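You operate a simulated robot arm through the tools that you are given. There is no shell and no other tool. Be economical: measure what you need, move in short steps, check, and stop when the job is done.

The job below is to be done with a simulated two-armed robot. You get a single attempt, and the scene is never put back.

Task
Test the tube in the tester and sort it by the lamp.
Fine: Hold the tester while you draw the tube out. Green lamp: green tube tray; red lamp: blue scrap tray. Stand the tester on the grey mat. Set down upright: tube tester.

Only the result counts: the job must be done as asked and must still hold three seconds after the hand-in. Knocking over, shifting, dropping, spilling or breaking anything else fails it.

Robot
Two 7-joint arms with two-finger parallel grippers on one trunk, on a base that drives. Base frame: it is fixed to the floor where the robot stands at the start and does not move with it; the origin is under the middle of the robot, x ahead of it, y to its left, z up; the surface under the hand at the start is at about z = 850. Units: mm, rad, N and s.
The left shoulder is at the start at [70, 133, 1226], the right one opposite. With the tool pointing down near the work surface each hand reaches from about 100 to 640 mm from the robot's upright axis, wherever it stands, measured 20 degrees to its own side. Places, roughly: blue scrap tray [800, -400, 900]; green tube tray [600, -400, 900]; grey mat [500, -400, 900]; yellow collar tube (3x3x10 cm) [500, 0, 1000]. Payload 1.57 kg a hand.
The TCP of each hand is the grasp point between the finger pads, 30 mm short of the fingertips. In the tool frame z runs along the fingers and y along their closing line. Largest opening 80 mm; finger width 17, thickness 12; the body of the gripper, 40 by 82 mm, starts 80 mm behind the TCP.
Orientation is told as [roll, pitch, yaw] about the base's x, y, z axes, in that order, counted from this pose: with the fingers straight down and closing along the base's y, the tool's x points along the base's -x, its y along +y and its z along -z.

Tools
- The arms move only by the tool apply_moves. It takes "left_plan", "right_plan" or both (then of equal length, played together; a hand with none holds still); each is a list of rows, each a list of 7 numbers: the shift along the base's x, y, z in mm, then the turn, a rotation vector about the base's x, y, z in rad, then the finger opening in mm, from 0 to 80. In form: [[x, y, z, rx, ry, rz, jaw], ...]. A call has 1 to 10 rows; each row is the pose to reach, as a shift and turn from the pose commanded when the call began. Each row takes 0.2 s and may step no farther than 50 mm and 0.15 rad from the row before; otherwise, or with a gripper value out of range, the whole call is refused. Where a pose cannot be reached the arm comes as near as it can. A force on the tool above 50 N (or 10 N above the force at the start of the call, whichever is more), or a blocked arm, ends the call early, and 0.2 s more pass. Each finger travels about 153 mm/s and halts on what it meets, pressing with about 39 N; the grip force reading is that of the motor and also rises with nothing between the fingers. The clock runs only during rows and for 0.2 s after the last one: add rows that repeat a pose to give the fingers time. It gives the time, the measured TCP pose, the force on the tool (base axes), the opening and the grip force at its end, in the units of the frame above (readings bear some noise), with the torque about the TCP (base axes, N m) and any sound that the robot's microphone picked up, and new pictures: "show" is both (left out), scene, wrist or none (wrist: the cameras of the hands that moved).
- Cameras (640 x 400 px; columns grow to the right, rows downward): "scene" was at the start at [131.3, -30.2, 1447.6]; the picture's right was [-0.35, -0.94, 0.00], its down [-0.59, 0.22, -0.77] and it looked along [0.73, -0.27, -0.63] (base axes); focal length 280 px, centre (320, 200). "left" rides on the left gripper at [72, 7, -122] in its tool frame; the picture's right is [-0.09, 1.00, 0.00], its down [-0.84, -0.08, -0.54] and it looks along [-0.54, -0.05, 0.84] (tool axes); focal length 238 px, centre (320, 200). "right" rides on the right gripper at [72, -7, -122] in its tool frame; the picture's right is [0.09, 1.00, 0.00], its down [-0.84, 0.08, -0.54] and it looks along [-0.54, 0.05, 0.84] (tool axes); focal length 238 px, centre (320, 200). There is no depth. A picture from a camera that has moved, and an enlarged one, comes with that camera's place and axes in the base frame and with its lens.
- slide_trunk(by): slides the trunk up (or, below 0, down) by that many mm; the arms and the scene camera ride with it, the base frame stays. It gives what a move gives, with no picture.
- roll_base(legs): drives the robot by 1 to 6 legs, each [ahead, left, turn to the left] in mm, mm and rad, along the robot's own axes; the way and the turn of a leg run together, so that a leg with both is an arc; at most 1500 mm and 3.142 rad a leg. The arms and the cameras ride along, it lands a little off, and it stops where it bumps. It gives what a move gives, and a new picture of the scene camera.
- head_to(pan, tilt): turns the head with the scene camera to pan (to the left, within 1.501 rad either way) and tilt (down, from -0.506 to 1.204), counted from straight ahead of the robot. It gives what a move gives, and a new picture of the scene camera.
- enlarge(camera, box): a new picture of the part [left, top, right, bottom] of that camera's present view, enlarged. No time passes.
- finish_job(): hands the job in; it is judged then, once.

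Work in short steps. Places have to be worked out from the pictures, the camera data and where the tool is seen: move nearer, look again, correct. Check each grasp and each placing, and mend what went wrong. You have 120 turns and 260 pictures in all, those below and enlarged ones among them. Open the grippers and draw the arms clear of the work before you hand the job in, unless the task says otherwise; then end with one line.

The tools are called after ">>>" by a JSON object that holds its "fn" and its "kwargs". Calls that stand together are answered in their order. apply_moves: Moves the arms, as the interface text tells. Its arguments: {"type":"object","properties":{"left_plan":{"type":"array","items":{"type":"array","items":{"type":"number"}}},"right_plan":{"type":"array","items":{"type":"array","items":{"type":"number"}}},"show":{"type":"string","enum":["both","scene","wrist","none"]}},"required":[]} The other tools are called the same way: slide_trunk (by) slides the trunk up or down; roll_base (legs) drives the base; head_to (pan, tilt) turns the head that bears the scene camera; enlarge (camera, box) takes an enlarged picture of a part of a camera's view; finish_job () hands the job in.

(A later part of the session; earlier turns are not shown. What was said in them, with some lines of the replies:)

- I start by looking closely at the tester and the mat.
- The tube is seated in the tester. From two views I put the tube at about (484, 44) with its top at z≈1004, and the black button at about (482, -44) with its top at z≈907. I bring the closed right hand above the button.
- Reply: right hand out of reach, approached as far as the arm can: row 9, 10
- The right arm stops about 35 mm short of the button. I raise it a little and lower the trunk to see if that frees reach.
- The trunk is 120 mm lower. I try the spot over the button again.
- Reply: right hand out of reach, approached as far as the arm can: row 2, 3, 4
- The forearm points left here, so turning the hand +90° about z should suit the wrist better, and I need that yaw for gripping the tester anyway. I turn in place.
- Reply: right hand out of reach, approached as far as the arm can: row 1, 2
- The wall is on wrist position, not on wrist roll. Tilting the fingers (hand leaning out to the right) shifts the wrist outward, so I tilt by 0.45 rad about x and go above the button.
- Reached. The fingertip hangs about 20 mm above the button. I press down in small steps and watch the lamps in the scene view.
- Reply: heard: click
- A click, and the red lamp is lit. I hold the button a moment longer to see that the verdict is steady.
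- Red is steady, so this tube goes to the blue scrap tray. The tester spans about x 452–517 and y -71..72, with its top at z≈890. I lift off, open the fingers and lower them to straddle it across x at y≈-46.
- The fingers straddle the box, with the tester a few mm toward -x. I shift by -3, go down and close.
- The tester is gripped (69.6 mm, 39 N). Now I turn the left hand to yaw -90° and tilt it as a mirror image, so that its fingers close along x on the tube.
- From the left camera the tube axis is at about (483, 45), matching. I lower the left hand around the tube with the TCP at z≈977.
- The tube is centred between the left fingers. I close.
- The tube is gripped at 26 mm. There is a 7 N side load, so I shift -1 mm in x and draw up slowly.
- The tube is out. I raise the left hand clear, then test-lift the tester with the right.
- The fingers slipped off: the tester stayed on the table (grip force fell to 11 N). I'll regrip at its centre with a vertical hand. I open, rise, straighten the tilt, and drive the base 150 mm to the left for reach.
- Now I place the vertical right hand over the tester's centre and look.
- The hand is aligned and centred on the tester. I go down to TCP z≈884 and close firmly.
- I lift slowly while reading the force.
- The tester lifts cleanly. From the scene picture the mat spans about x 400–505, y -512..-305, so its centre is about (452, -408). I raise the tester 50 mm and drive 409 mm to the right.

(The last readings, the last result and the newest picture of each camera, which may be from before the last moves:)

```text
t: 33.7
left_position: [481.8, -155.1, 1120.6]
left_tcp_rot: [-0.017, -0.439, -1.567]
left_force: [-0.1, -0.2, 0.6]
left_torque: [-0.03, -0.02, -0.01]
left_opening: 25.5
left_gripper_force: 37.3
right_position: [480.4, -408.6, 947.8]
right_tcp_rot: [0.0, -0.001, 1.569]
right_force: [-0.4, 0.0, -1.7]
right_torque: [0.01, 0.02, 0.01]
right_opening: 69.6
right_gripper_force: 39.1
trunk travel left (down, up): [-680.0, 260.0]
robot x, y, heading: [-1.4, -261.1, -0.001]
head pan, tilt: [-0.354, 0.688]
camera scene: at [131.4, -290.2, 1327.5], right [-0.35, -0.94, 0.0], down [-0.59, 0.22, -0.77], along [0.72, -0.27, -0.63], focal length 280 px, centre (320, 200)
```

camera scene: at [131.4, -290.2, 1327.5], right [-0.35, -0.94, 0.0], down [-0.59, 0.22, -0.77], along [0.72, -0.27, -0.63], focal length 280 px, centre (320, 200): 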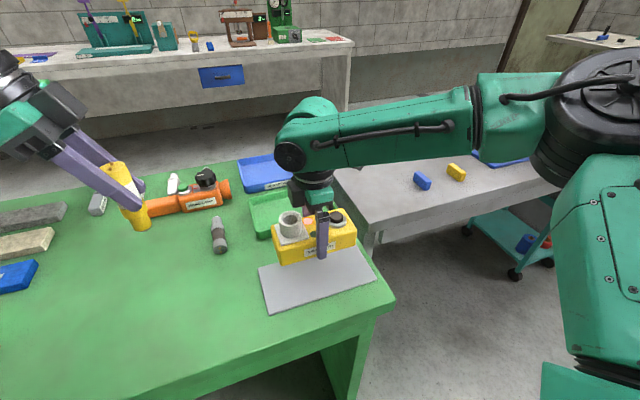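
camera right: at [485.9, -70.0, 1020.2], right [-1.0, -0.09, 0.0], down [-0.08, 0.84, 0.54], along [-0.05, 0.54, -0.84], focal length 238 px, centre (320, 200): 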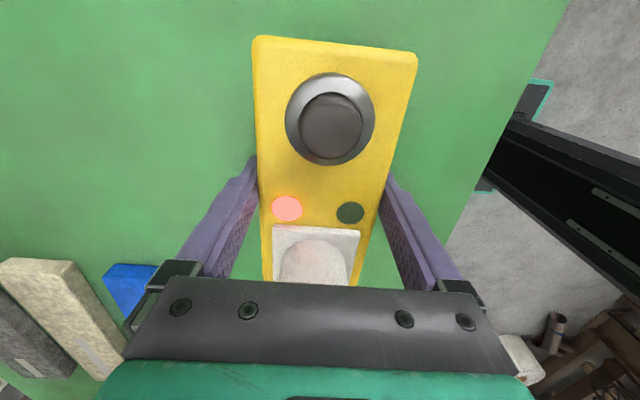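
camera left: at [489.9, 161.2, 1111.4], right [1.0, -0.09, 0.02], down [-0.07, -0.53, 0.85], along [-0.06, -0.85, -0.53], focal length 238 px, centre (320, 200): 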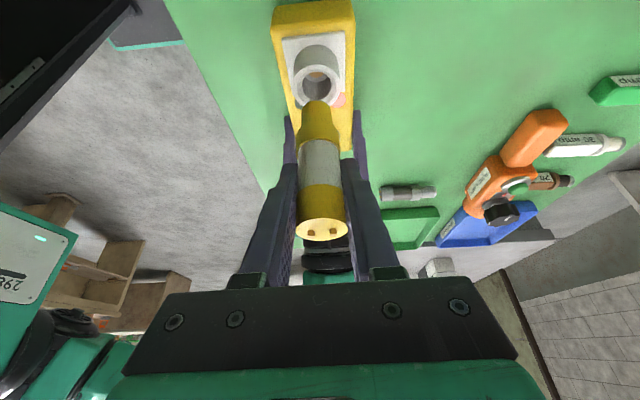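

The tester hangs over the mat. A fresh estimate puts the mat's centre at (460, -404). I shift -20 in x, +4 in y and lower.

>>> {"fn": "apply_moves", "kwargs": {"right_plan": [[-10, 2, -10, 0, 0, 0, 20], [-20, 4, -25, 0, 0, 0, 20], [-20, 4, -40, 0, 0, 0, 20], [-20, 4, -50, 0, 0, 0, 20]]}}

```text
t: 34.7
left_position: [481.3, -156.0, 1120.1]
left_tcp_rot: [-0.016, -0.439, -1.568]
left_force: [-0.1, -0.2, -0.7]
left_torque: [0.0, -0.02, -0.03]
left_opening: 25.5
left_gripper_force: 36.7
right_position: [461.2, -404.1, 898.2]
right_tcp_rot: [-0.001, 0.001, 1.567]
right_force: [-0.5, 0.3, -1.2]
right_torque: [-0.04, 0.01, 0.0]
right_opening: 69.7
right_gripper_force: 38.6
trunk travel left (down, up): [-680.0, 260.0]
robot x, y, heading: [0.3, -261.1, -0.005]
head pan, tilt: [-0.354, 0.688]
camera scene: at [131.5, -290.8, 1327.5], right [-0.35, -0.94, 0.0], down [-0.59, 0.22, -0.77], along [0.72, -0.27, -0.63], focal length 280 px, centre (320, 200)
camera right: at [466.3, -476.8, 1020.0], right [-1.0, -0.09, 0.0], down [-0.08, 0.84, 0.54], along [-0.05, 0.54, -0.84], focal length 238 px, centre (320, 200)
```

scene: 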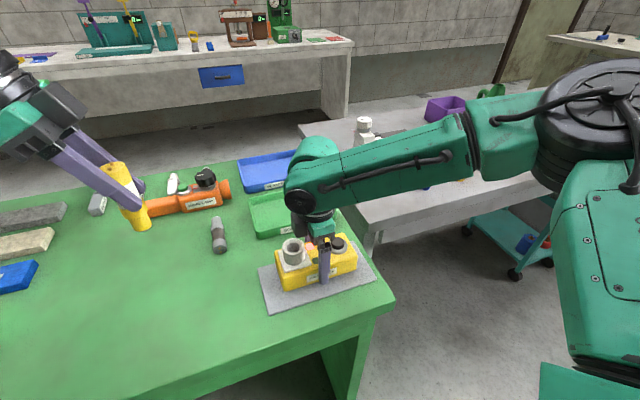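
right: 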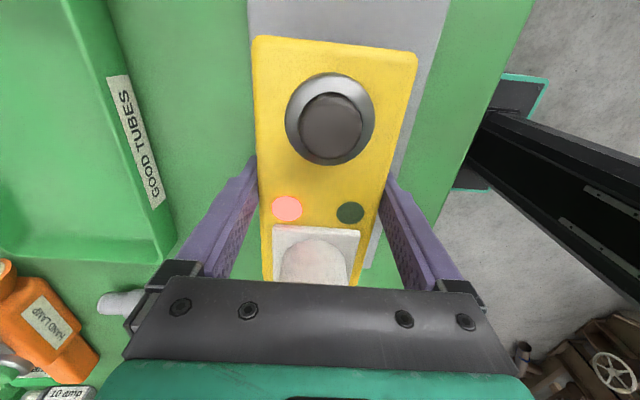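

The mat's centre is nearer x≈455, so I shift -4 and lower to contact in small steps.

>>> {"fn": "apply_moves", "kwargs": {"right_plan": [[-4, 0, -4, 0, 0, 0, 20], [-4, 0, -8, 0, 0, 0, 20], [-4, 0, -10, 0, 0, 0, 20], [-4, 0, -11, 0, 0, 0, 20]], "show": "scene"}}

```text
t: 35.7
left_position: [479.6, -156.5, 1121.8]
left_tcp_rot: [-0.015, -0.44, -1.569]
left_force: [-1.1, -0.6, -0.3]
left_torque: [0.03, 0.03, -0.01]
left_opening: 25.7
left_gripper_force: 37.2
right_position: [456.8, -405.3, 889.8]
right_tcp_rot: [-0.005, 0.0, 1.567]
right_force: [2.0, -2.6, 14.8]
right_torque: [-0.2, 0.49, -0.01]
right_opening: 69.4
right_gripper_force: 39.0
trunk travel left (down, up): [-680.0, 260.0]
robot x, y, heading: [-2.2, -261.3, 0.002]
head pan, tilt: [-0.354, 0.688]
camera scene: at [129.5, -291.1, 1328.0], right [-0.35, -0.94, 0.0], down [-0.59, 0.22, -0.77], along [0.73, -0.27, -0.63], focal length 280 px, centre (320, 200)
```

scene: 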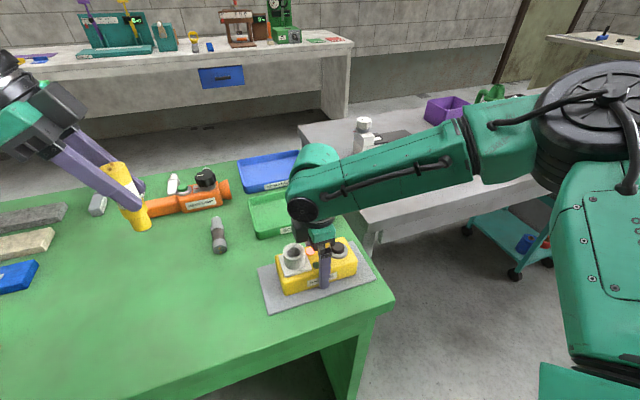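

Contact was felt (15 N up). I relax 2 mm, open the right hand and rise clear.

>>> {"fn": "apply_moves", "kwargs": {"right_plan": [[0, 0, 1, 0, 0, 0, 20], [0, 0, 1, 0, 0, 0, 80], [0, 0, 1, 0, 0, 0, 80], [0, 0, 30, 0, 0, 0, 80], [0, 0, 70, 0, 0, 0, 80], [0, 0, 110, 0, 0, 0, 80]]}}

>>> {"fn": "enlarge", "kwargs": {"camera": "scene", "box": [220, 140, 400, 320]}}

```text
t: 37.1
left_position: [480.2, -155.6, 1121.6]
left_tcp_rot: [-0.016, -0.441, -1.568]
left_force: [-0.8, -0.1, -1.0]
left_torque: [0.04, 0.03, 0.0]
left_opening: 25.9
left_gripper_force: 37.2
right_position: [457.7, -404.7, 998.3]
right_tcp_rot: [-0.001, 0.0, 1.569]
right_force: [0.4, -0.4, 0.3]
right_torque: [0.01, 0.02, -0.02]
right_opening: 80.1
right_gripper_force: 0.0
trunk travel left (down, up): [-680.0, 260.0]
robot x, y, heading: [-1.4, -257.6, -0.001]
head pan, tilt: [-0.354, 0.688]
camera scene: at [130.4, -290.7, 1327.6], right [-0.35, -0.94, 0.0], down [-0.59, 0.22, -0.77], along [0.73, -0.27, -0.63], focal length 280 px, centre (320, 200)
camera right: at [461.8, -476.4, 1119.6], right [-1.0, -0.09, 0.0], down [-0.08, 0.84, 0.54], along [-0.05, 0.54, -0.84], focal length 238 px, centre (320, 200)
```

scene: 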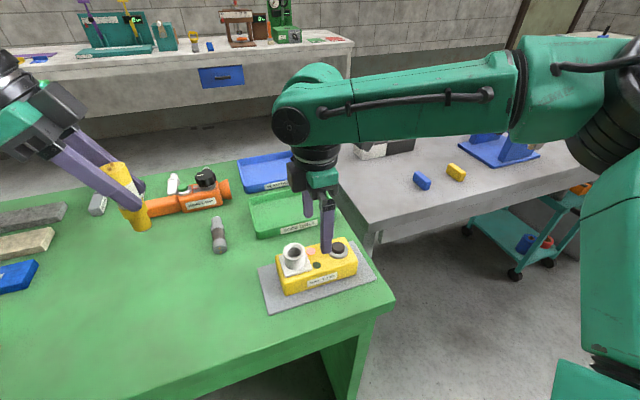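
right: 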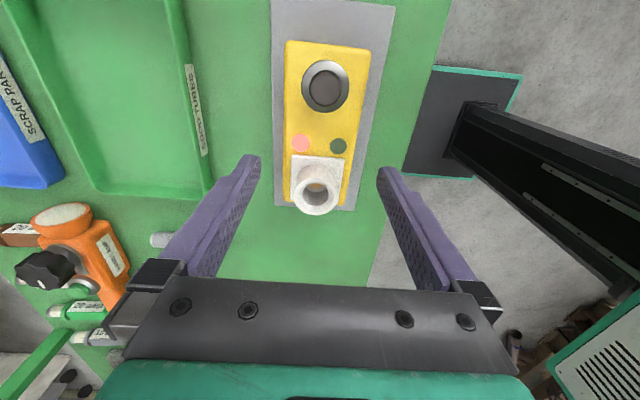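

```text
2.22 times, centred on (310, 230) of scene
camera zoom: at [130.4, -290.7, 1327.6], right [-0.35, -0.94, 0.0], down [-0.59, 0.22, -0.77], along [0.73, -0.27, -0.63], focal length 623 px, centre (342, 133)
```

zoom: 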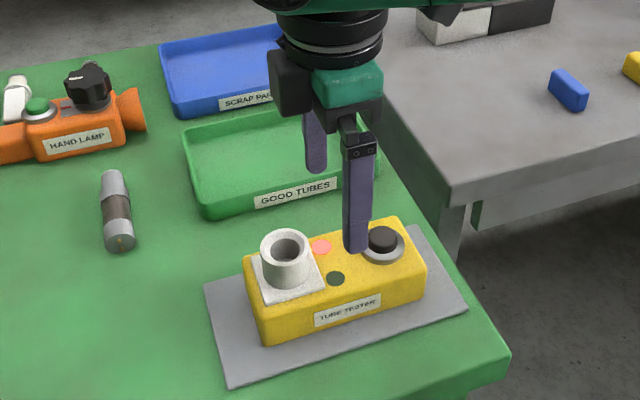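

The tester stands fully on the mat and is released. Next I draw the right arm up and back, turn the left hand +90° so it leans forward with the tube still upright, and look down at the base and table for clearance.

>>> {"fn": "apply_moves", "kwargs": {"right_plan": [[-10, 0, 30, 0, 0, 0, 80], [-20, 0, 60, 0, 0, 0, 70], [-30, 0, 90, 0, 0, 0, 60], [-40, 0, 120, 0, 0, 0, 40], [-60, 0, 150, 0, 0, 0, 20], [-80, 0, 150, 0, 0, 0, 0], [-100, 0, 150, 0, 0, 0, 0], [-100, 0, 150, 0, 0, 0, 0], [-100, 0, 150, 0, 0, 0, 0], [-100, 0, 150, 0, 0, 0, 0]], "left_plan": [[0, 10, 0, 0, 0, 0.15, 15], [0, 20, 0, 0, 0, 0.3, 15], [0, 30, 0, 0, 0, 0.45, 15], [0, 40, 0, 0, 0, 0.6, 15], [0, 50, 0, 0, 0, 0.75, 15], [0, 60, 0, 0, 0, 0.9, 15], [0, 70, 0, 0, 0, 1.05, 15], [0, 80, 0, 0, 0, 1.2, 15], [0, 90, 0, 0, 0, 1.35, 15], [0, 100, 0, 0, 0, 1.5, 15]], "show": "wrist"}}

>>> {"fn": "head_to", "kwargs": {"pan": 0.0, "tilt": 1.2}}

```text
t: 39.3
left_position: [480.4, -55.8, 1121.6]
left_tcp_rot: [-0.017, -0.439, -0.066]
left_force: [0.5, 0.0, 0.0]
left_torque: [0.02, -0.01, -0.04]
left_opening: 25.8
left_gripper_force: 36.7
right_position: [356.2, -405.7, 1148.9]
right_tcp_rot: [-0.001, 0.0, 1.57]
right_force: [-0.4, 0.1, 0.5]
right_torque: [-0.03, 0.01, -0.01]
right_opening: 0.2
right_gripper_force: 21.7
trunk travel left (down, up): [-680.0, 260.0]
robot x, y, heading: [0.1, -262.8, -0.001]
head pan, tilt: [-0.354, 0.688]
camera right: at [360.5, -477.1, 1269.8], right [-1.0, -0.09, 0.0], down [-0.08, 0.84, 0.54], along [-0.05, 0.54, -0.84], focal length 238 px, centre (320, 200)
camera left: at [365.6, -39.6, 1201.5], right [0.16, 0.99, 0.02], down [0.52, -0.1, 0.85], along [0.84, -0.12, -0.53], focal length 238 px, centre (320, 200)
```

right: 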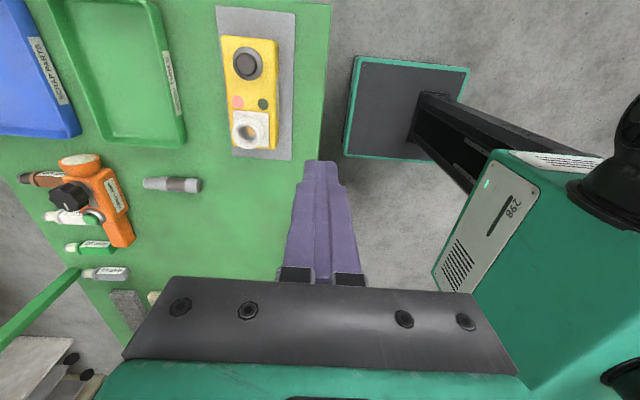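
left: 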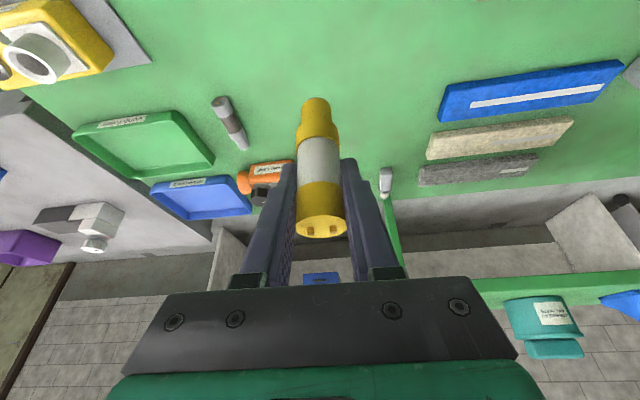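

```text
t: 40.2
left_position: [481.7, -57.4, 1121.5]
left_tcp_rot: [-0.017, -0.439, -0.07]
left_force: [-0.3, -0.7, -1.8]
left_torque: [0.0, -0.01, 0.0]
left_opening: 25.8
left_gripper_force: 36.4
right_position: [356.2, -405.8, 1147.7]
right_tcp_rot: [0.0, 0.0, 1.57]
right_force: [0.0, 0.4, 0.0]
right_torque: [-0.04, 0.02, 0.0]
right_opening: 0.0
right_gripper_force: 20.4
trunk travel left (down, up): [-680.0, 260.0]
robot x, y, heading: [1.7, -260.5, 0.001]
head pan, tilt: [0.0, 1.201]
camera scene: at [106.9, -261.4, 1290.5], right [0.0, -1.0, 0.0], down [-0.93, 0.0, -0.36], along [0.36, 0.0, -0.93], focal length 280 px, centre (320, 200)
```

scene: 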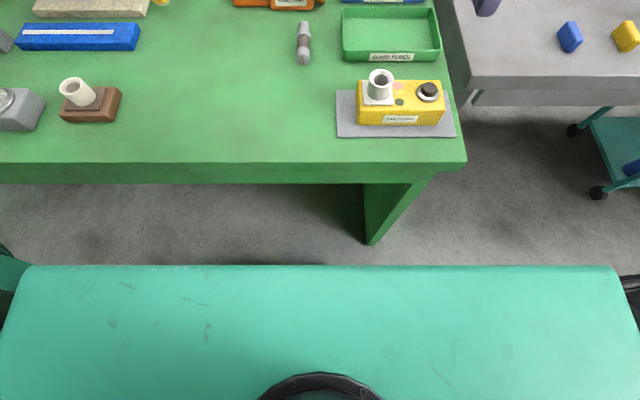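

The base front is at about x≈200 and the table's end leg starts at about x≈391, so I can go 165 mm forward safely. I drive 290 mm right, then 165 mm ahead, which puts the blue tray (about x 781–921, y -508..-318) in front of the left arm.

>>> {"fn": "roll_base", "kwargs": {"legs": [[0, -290, 0], [160, 0, 0]]}}

>>> {"fn": "head_to", "kwargs": {"pan": 0.1, "tilt": 0.75}}

```text
t: 43.5
left_position: [641.3, -345.7, 1120.0]
left_tcp_rot: [-0.016, -0.438, -0.066]
left_force: [0.4, -0.8, -1.3]
left_torque: [-0.01, -0.03, -0.03]
left_opening: 25.6
left_gripper_force: 36.8
right_position: [519.5, -695.3, 1146.1]
right_tcp_rot: [0.003, -0.001, 1.569]
right_force: [-0.2, -0.5, 0.4]
right_torque: [-0.01, 0.03, 0.03]
right_opening: 0.2
right_gripper_force: 21.6
trunk travel left (down, up): [-680.0, 260.0]
robot x, y, heading: [162.4, -554.7, 0.0]
head pan, tilt: [0.0, 1.201]
stopped in leg 2: the robot was blocked; the commanded pose is now the measured one
camera scene: at [269.0, -551.7, 1290.3], right [0.0, -1.0, 0.0], down [-0.93, 0.0, -0.36], along [0.36, 0.0, -0.93], focal length 280 px, centre (320, 200)
```

scene: 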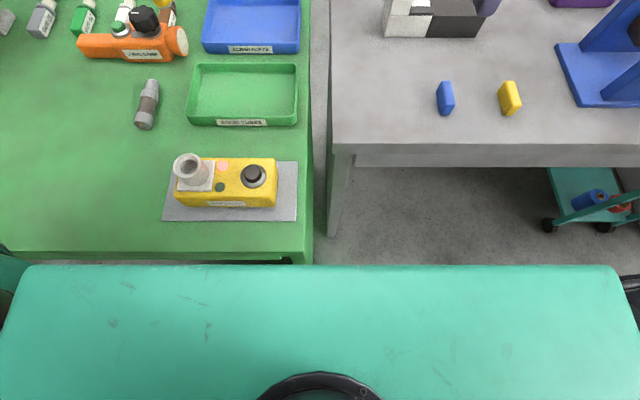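

```text
t: 44.4
left_position: [641.8, -345.0, 1121.5]
left_tcp_rot: [-0.017, -0.438, -0.067]
left_force: [0.8, 0.9, -0.7]
left_torque: [0.04, -0.01, -0.01]
left_opening: 25.5
left_gripper_force: 36.9
right_position: [516.9, -695.9, 1148.0]
right_tcp_rot: [0.0, 0.0, 1.571]
right_force: [0.8, -0.6, -0.3]
right_torque: [-0.02, 0.0, -0.02]
right_opening: 0.0
right_gripper_force: 21.2
trunk travel left (down, up): [-680.0, 260.0]
robot x, y, heading: [157.1, -555.0, 0.004]
head pan, tilt: [0.099, 0.75]
camera scene: at [293.0, -543.4, 1322.2], right [0.1, -0.99, 0.0], down [-0.68, -0.07, -0.73], along [0.73, 0.07, -0.68], focal length 280 px, centre (320, 200)
```

scene: 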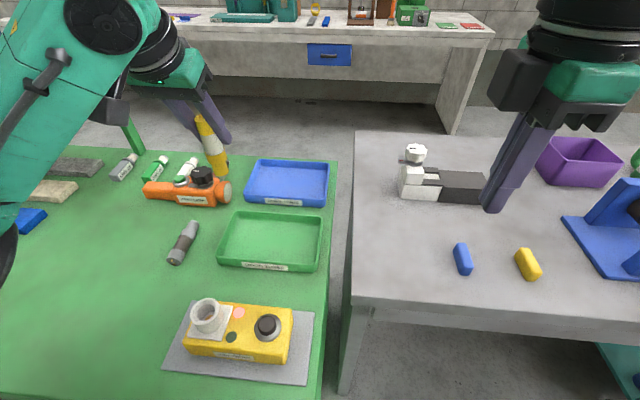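

The base stopped just at its goal. The table items look undisturbed. The blue tray spans x≈768–915, y≈-505..-317. I bring the tube over it at (835, -400).

>>> {"fn": "apply_moves", "kwargs": {"left_plan": [[40, -11, -10, 0, 0, 0, 15], [80, -22, -25, 0, 0, 0, 15], [120, -33, -40, 0, 0, 0, 15], [160, -45, -55, 0, 0, 0, 15], [193, -55, -70, 0, 0, 0, 15]]}}

```text
t: 45.6
left_position: [834.2, -402.2, 1050.3]
left_tcp_rot: [-0.015, -0.439, -0.07]
left_force: [0.1, -0.3, -1.0]
left_torque: [0.04, -0.02, -0.03]
left_opening: 25.8
left_gripper_force: 36.3
right_position: [518.5, -696.2, 1146.4]
right_tcp_rot: [0.003, -0.002, 1.571]
right_force: [-0.2, -0.2, 0.3]
right_torque: [0.02, 0.07, -0.02]
right_opening: 0.0
right_gripper_force: 21.0
trunk travel left (down, up): [-680.0, 260.0]
robot x, y, heading: [159.0, -553.4, 0.0]
head pan, tilt: [0.099, 0.75]
camera scene: at [294.2, -545.1, 1322.1], right [0.1, -0.99, 0.0], down [-0.68, -0.07, -0.73], along [0.73, 0.07, -0.68], focal length 280 px, centre (320, 200)
camera left: at [719.7, -386.8, 1130.2], right [0.16, 0.99, 0.03], down [0.52, -0.11, 0.85], along [0.84, -0.12, -0.53], focal length 238 px, centre (320, 200)
```

scene: 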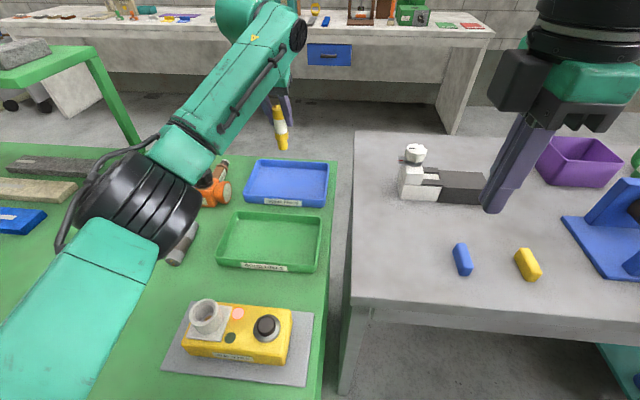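
left: 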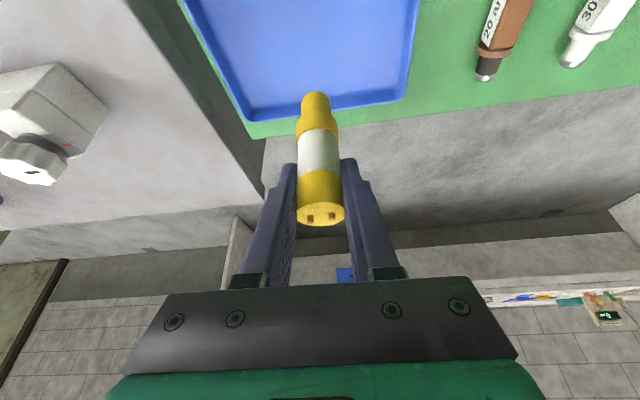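

The tube is above the tray interior. I lower most of the way and check.

>>> {"fn": "apply_moves", "kwargs": {"left_plan": [[0, 0, -25, 0, 0, 0, 15], [0, 0, -50, 0, 0, 0, 15], [0, 0, -75, 0, 0, 0, 15], [0, 0, -95, 0, 0, 0, 15]]}}

>>> {"fn": "enlarge", "kwargs": {"camera": "scene", "box": [200, 100, 360, 220]}}

```text
t: 46.6
left_position: [834.1, -401.1, 955.3]
left_tcp_rot: [-0.017, -0.439, -0.065]
left_force: [-0.5, -0.3, -1.4]
left_torque: [-0.01, 0.01, -0.01]
left_opening: 25.4
left_gripper_force: 37.2
right_position: [516.8, -695.2, 1148.5]
right_tcp_rot: [0.001, 0.0, 1.571]
right_force: [0.0, 0.4, -0.5]
right_torque: [-0.04, 0.03, -0.02]
right_opening: 0.0
right_gripper_force: 21.9
trunk travel left (down, up): [-680.0, 260.0]
robot x, y, heading: [157.2, -554.6, 0.001]
head pan, tilt: [0.099, 0.75]
camera scene: at [293.9, -543.4, 1322.2], right [0.1, -0.99, 0.0], down [-0.68, -0.07, -0.73], along [0.73, 0.07, -0.68], focal length 280 px, centre (320, 200)
camera left: at [718.6, -384.2, 1035.8], right [0.16, 0.99, 0.02], down [0.52, -0.1, 0.85], along [0.84, -0.12, -0.53], focal length 238 px, centre (320, 200)
```

scene: 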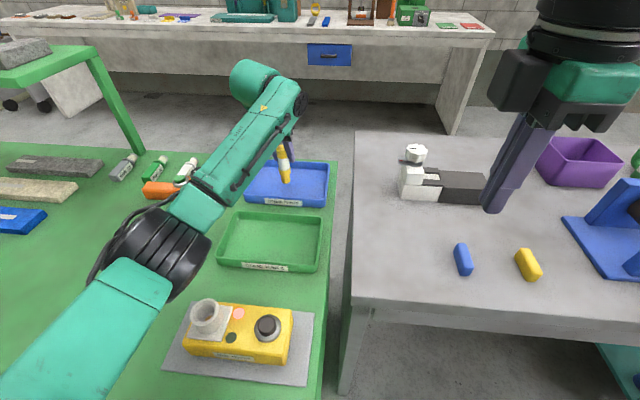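
left: 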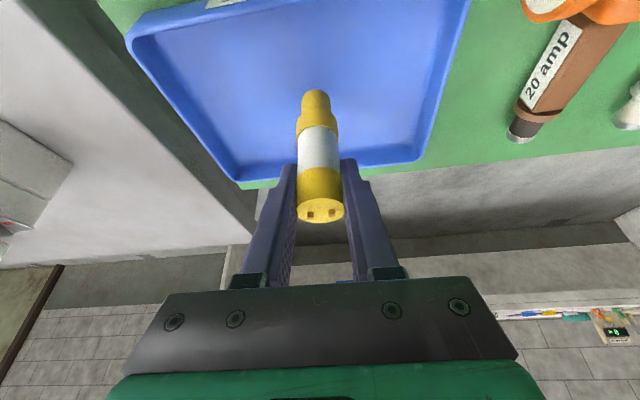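

```text
3.33 times, centred on (280, 160) of scene
camera zoom: at [293.9, -543.4, 1322.2], right [0.1, -0.99, 0.0], down [-0.68, -0.07, -0.73], along [0.73, 0.07, -0.68], focal length 934 px, centre (453, 333)
```

zoom: 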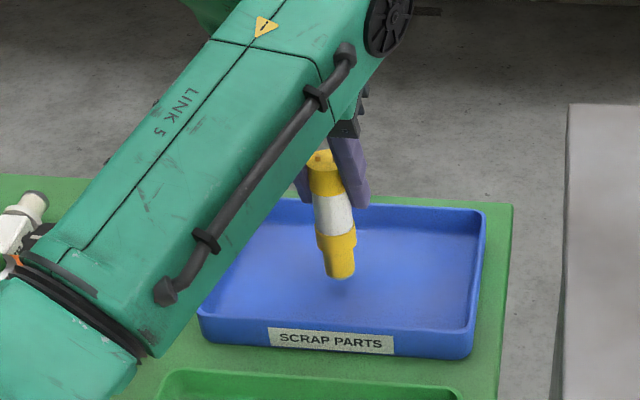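

The tube hangs upright over the middle of the tray. I lower it slowly to contact.

>>> {"fn": "apply_moves", "kwargs": {"left_plan": [[0, 0, -6, 0, 0, 0, 15], [0, 0, -12, 0, 0, 0, 15], [0, 0, -15, 0, 0, 0, 15], [0, 0, -18, 0, 0, 0, 15]], "show": "wrist"}}

>>> {"fn": "enlarge", "kwargs": {"camera": "scene", "box": [200, 100, 360, 220]}}

```text
t: 47.6
left_position: [833.9, -398.5, 941.7]
left_tcp_rot: [-0.016, -0.446, -0.068]
left_force: [2.6, 1.5, 11.1]
left_torque: [0.15, -0.21, 0.01]
left_opening: 25.3
left_gripper_force: 36.2
right_position: [515.5, -695.7, 1148.4]
right_tcp_rot: [-0.001, -0.001, 1.57]
right_force: [-0.2, 0.9, 1.0]
right_torque: [0.01, 0.02, -0.04]
right_opening: 0.3
right_gripper_force: 21.9
trunk travel left (down, up): [-680.0, 260.0]
robot x, y, heading: [159.9, -547.8, 0.002]
head pan, tilt: [0.099, 0.75]
camera left: at [716.9, -383.8, 1021.1], right [0.16, 0.99, 0.03], down [0.51, -0.1, 0.85], along [0.84, -0.12, -0.52], focal length 238 px, centre (320, 200)
```

left: 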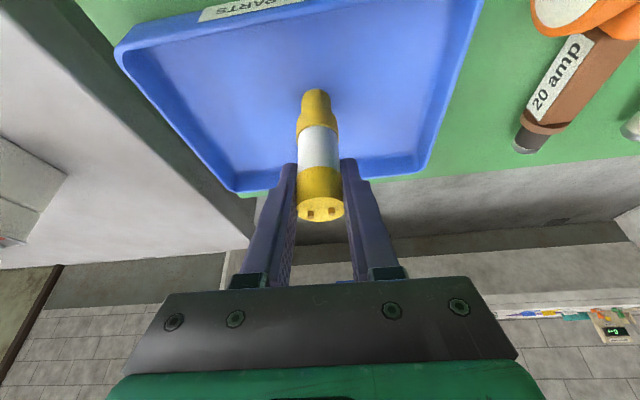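

```text
3.33 times, centred on (280, 160) of scene
camera zoom: at [291.2, -543.7, 1322.7], right [0.1, -0.99, 0.0], down [-0.68, -0.07, -0.73], along [0.73, 0.07, -0.68], focal length 934 px, centre (453, 333)
```

zoom: 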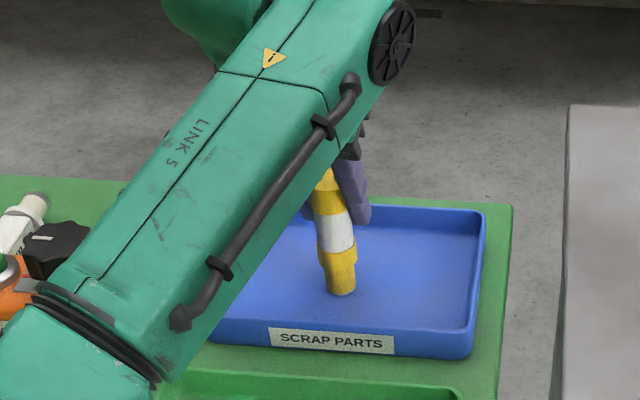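

Contact with the tray floor (11 N). I relax 4 mm and open gradually.

>>> {"fn": "apply_moves", "kwargs": {"left_plan": [[0, 0, 4, 0, 0, 0, 15], [0, 0, 4, 0, 0, 0, 28], [0, 0, 4, 0, 0, 0, 36], [0, 0, 4, 0, 0, 0, 50], [0, 0, 4, 0, 0, 0, 60]]}}

```text
t: 48.8
left_position: [834.4, -401.1, 943.4]
left_tcp_rot: [-0.017, -0.44, -0.067]
left_force: [-0.6, -0.4, -0.5]
left_torque: [0.01, 0.04, 0.03]
left_opening: 60.2
left_gripper_force: 0.0
right_position: [516.2, -696.3, 1149.0]
right_tcp_rot: [-0.001, 0.0, 1.57]
right_force: [0.3, -0.1, -0.5]
right_torque: [0.0, 0.03, 0.01]
right_opening: 0.0
right_gripper_force: 21.4
trunk travel left (down, up): [-680.0, 260.0]
robot x, y, heading: [159.1, -549.3, 0.003]
head pan, tilt: [0.099, 0.75]
camera scene: at [293.0, -543.5, 1322.2], right [0.1, -0.99, 0.0], down [-0.68, -0.07, -0.73], along [0.73, 0.07, -0.68], focal length 280 px, centre (320, 200)
camera left: at [718.1, -383.9, 1022.6], right [0.16, 0.99, 0.02], down [0.52, -0.1, 0.85], along [0.84, -0.12, -0.53], focal length 238 px, centre (320, 200)
```

scene: 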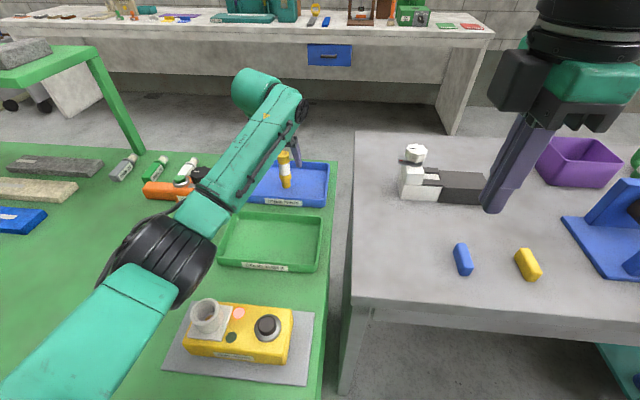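
left: 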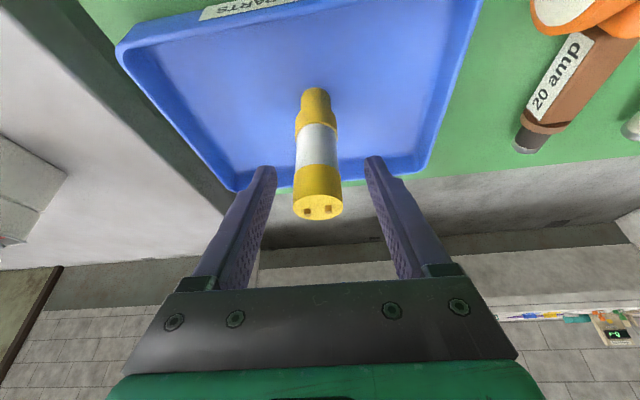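

The tube stands free in the tray. I withdraw the left hand straight back along its fingers and up.

>>> {"fn": "apply_moves", "kwargs": {"left_plan": [[-10, 0, 20, 0, 0, 0, 62], [-25, 0, 50, 0, 0, 0, 62], [-40, 0, 88, 0, 0, 0, 62], [-60, 0, 125, 0, 0, 0, 62], [-90, 10, 160, 0, 0, 0, 62], [-130, 20, 180, 0, 0, 0, 62], [-170, 40, 190, 0, 0, 0, 62]]}}

>>> {"fn": "enlarge", "kwargs": {"camera": "scene", "box": [130, 140, 350, 390]}}

```text
t: 50.4
left_position: [663.4, -357.2, 1132.5]
left_tcp_rot: [-0.019, -0.44, -0.066]
left_force: [-0.1, 0.4, 0.9]
left_torque: [0.0, -0.03, 0.01]
left_opening: 62.1
left_gripper_force: 0.0
right_position: [514.3, -694.9, 1148.5]
right_tcp_rot: [-0.002, 0.002, 1.571]
right_force: [-0.2, 0.8, 0.1]
right_torque: [-0.01, -0.01, -0.01]
right_opening: 0.0
right_gripper_force: 21.4
trunk travel left (down, up): [-680.0, 260.0]
robot x, y, heading: [158.5, -555.2, 0.001]
head pan, tilt: [0.099, 0.75]
camera scene: at [291.1, -542.2, 1322.4], right [0.1, -0.99, 0.0], down [-0.68, -0.07, -0.73], along [0.73, 0.07, -0.68], focal length 280 px, centre (320, 200)
camera left: at [546.7, -342.0, 1212.8], right [0.15, 0.99, 0.02], down [0.52, -0.1, 0.85], along [0.84, -0.12, -0.53], focal length 238 px, centre (320, 200)
```

scene: 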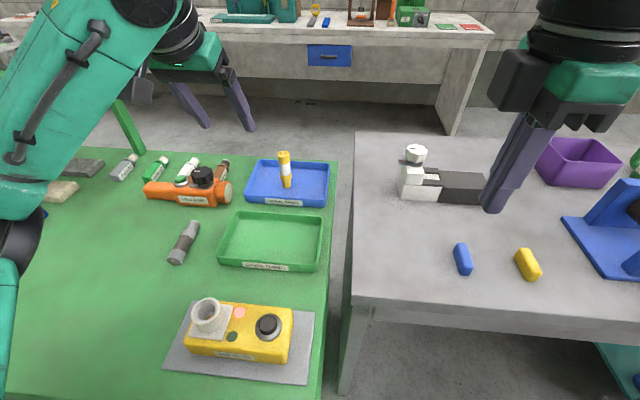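
left: 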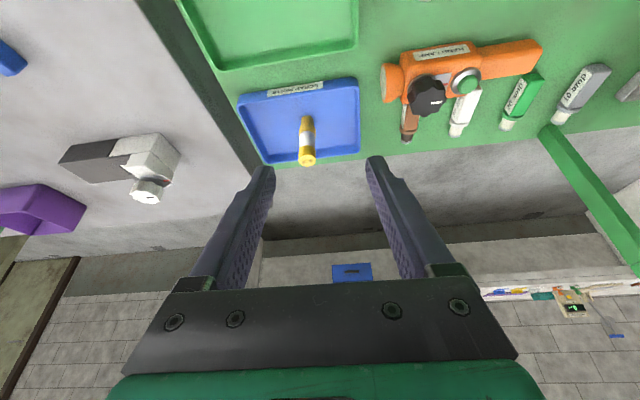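

```text
1.60 times, centred on (240, 265) of scene
camera zoom: at [291.1, -542.2, 1322.4], right [0.1, -0.99, 0.0], down [-0.68, -0.07, -0.73], along [0.73, 0.07, -0.68], focal length 448 px, centre (448, 96)
```

zoom: 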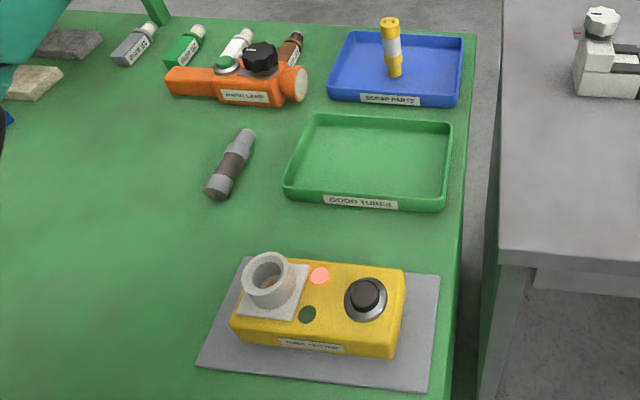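

The tube stands in the scrap tray, the tester stands on the mat, and nothing else has moved. I open the right gripper and back the base off the table a little.

>>> {"fn": "apply_moves", "kwargs": {"right_plan": [[0, 0, 0, 0, 0, 0, 60], [0, 0, 0, 0, 0, 0, 60]], "show": "none"}}

>>> {"fn": "roll_base", "kwargs": {"legs": [[-120, 0, 0]]}}

```text
t: 51.0
left_position: [665.1, -358.9, 1131.2]
left_tcp_rot: [-0.018, -0.439, -0.065]
left_force: [-0.1, -0.2, 0.7]
left_torque: [0.02, 0.0, 0.01]
left_opening: 62.0
left_gripper_force: 0.0
right_position: [515.6, -694.6, 1148.5]
right_tcp_rot: [-0.002, 0.002, 1.572]
right_force: [0.1, -0.2, -0.1]
right_torque: [0.01, 0.02, 0.02]
right_opening: 60.2
right_gripper_force: 0.1
trunk travel left (down, up): [-680.0, 260.0]
robot x, y, heading: [158.5, -548.3, -0.003]
head pan, tilt: [0.099, 0.75]
```

```text
t: 52.2
left_position: [547.1, -360.3, 1130.8]
left_tcp_rot: [-0.018, -0.437, -0.066]
left_force: [0.8, 0.4, 1.1]
left_torque: [0.01, 0.02, 0.01]
left_opening: 62.0
left_gripper_force: 0.1
right_position: [400.1, -696.6, 1148.5]
right_tcp_rot: [0.004, 0.002, 1.569]
right_force: [-0.6, -0.3, -0.3]
right_torque: [-0.01, 0.03, 0.01]
right_opening: 59.8
right_gripper_force: 0.1
trunk travel left (down, up): [-680.0, 260.0]
robot x, y, heading: [39.5, -551.0, 0.0]
head pan, tilt: [0.099, 0.75]
camera scene: at [175.5, -543.7, 1322.0], right [0.1, -0.99, 0.0], down [-0.68, -0.07, -0.73], along [0.73, 0.07, -0.68], focal length 280 px, centre (320, 200)
```

scene: 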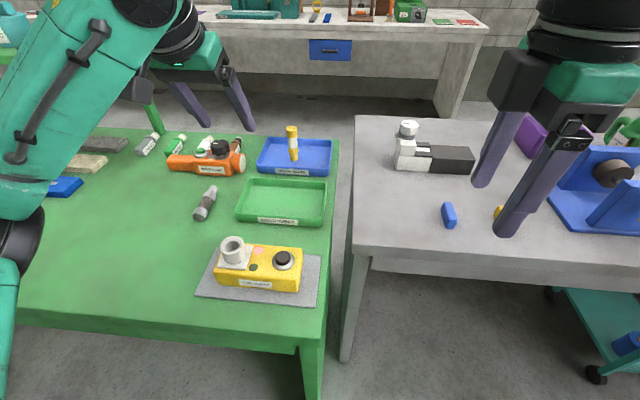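

Everything is in place and both arms are clear, so I hand the job in.

>>> {"fn": "finish_job", "kwargs": {}}

```text
The job is handed in.
```

The tube tested red, so it is now standing in the blue scrap tray; the tester stands upright on the grey mat, and both grippers are open and clear.
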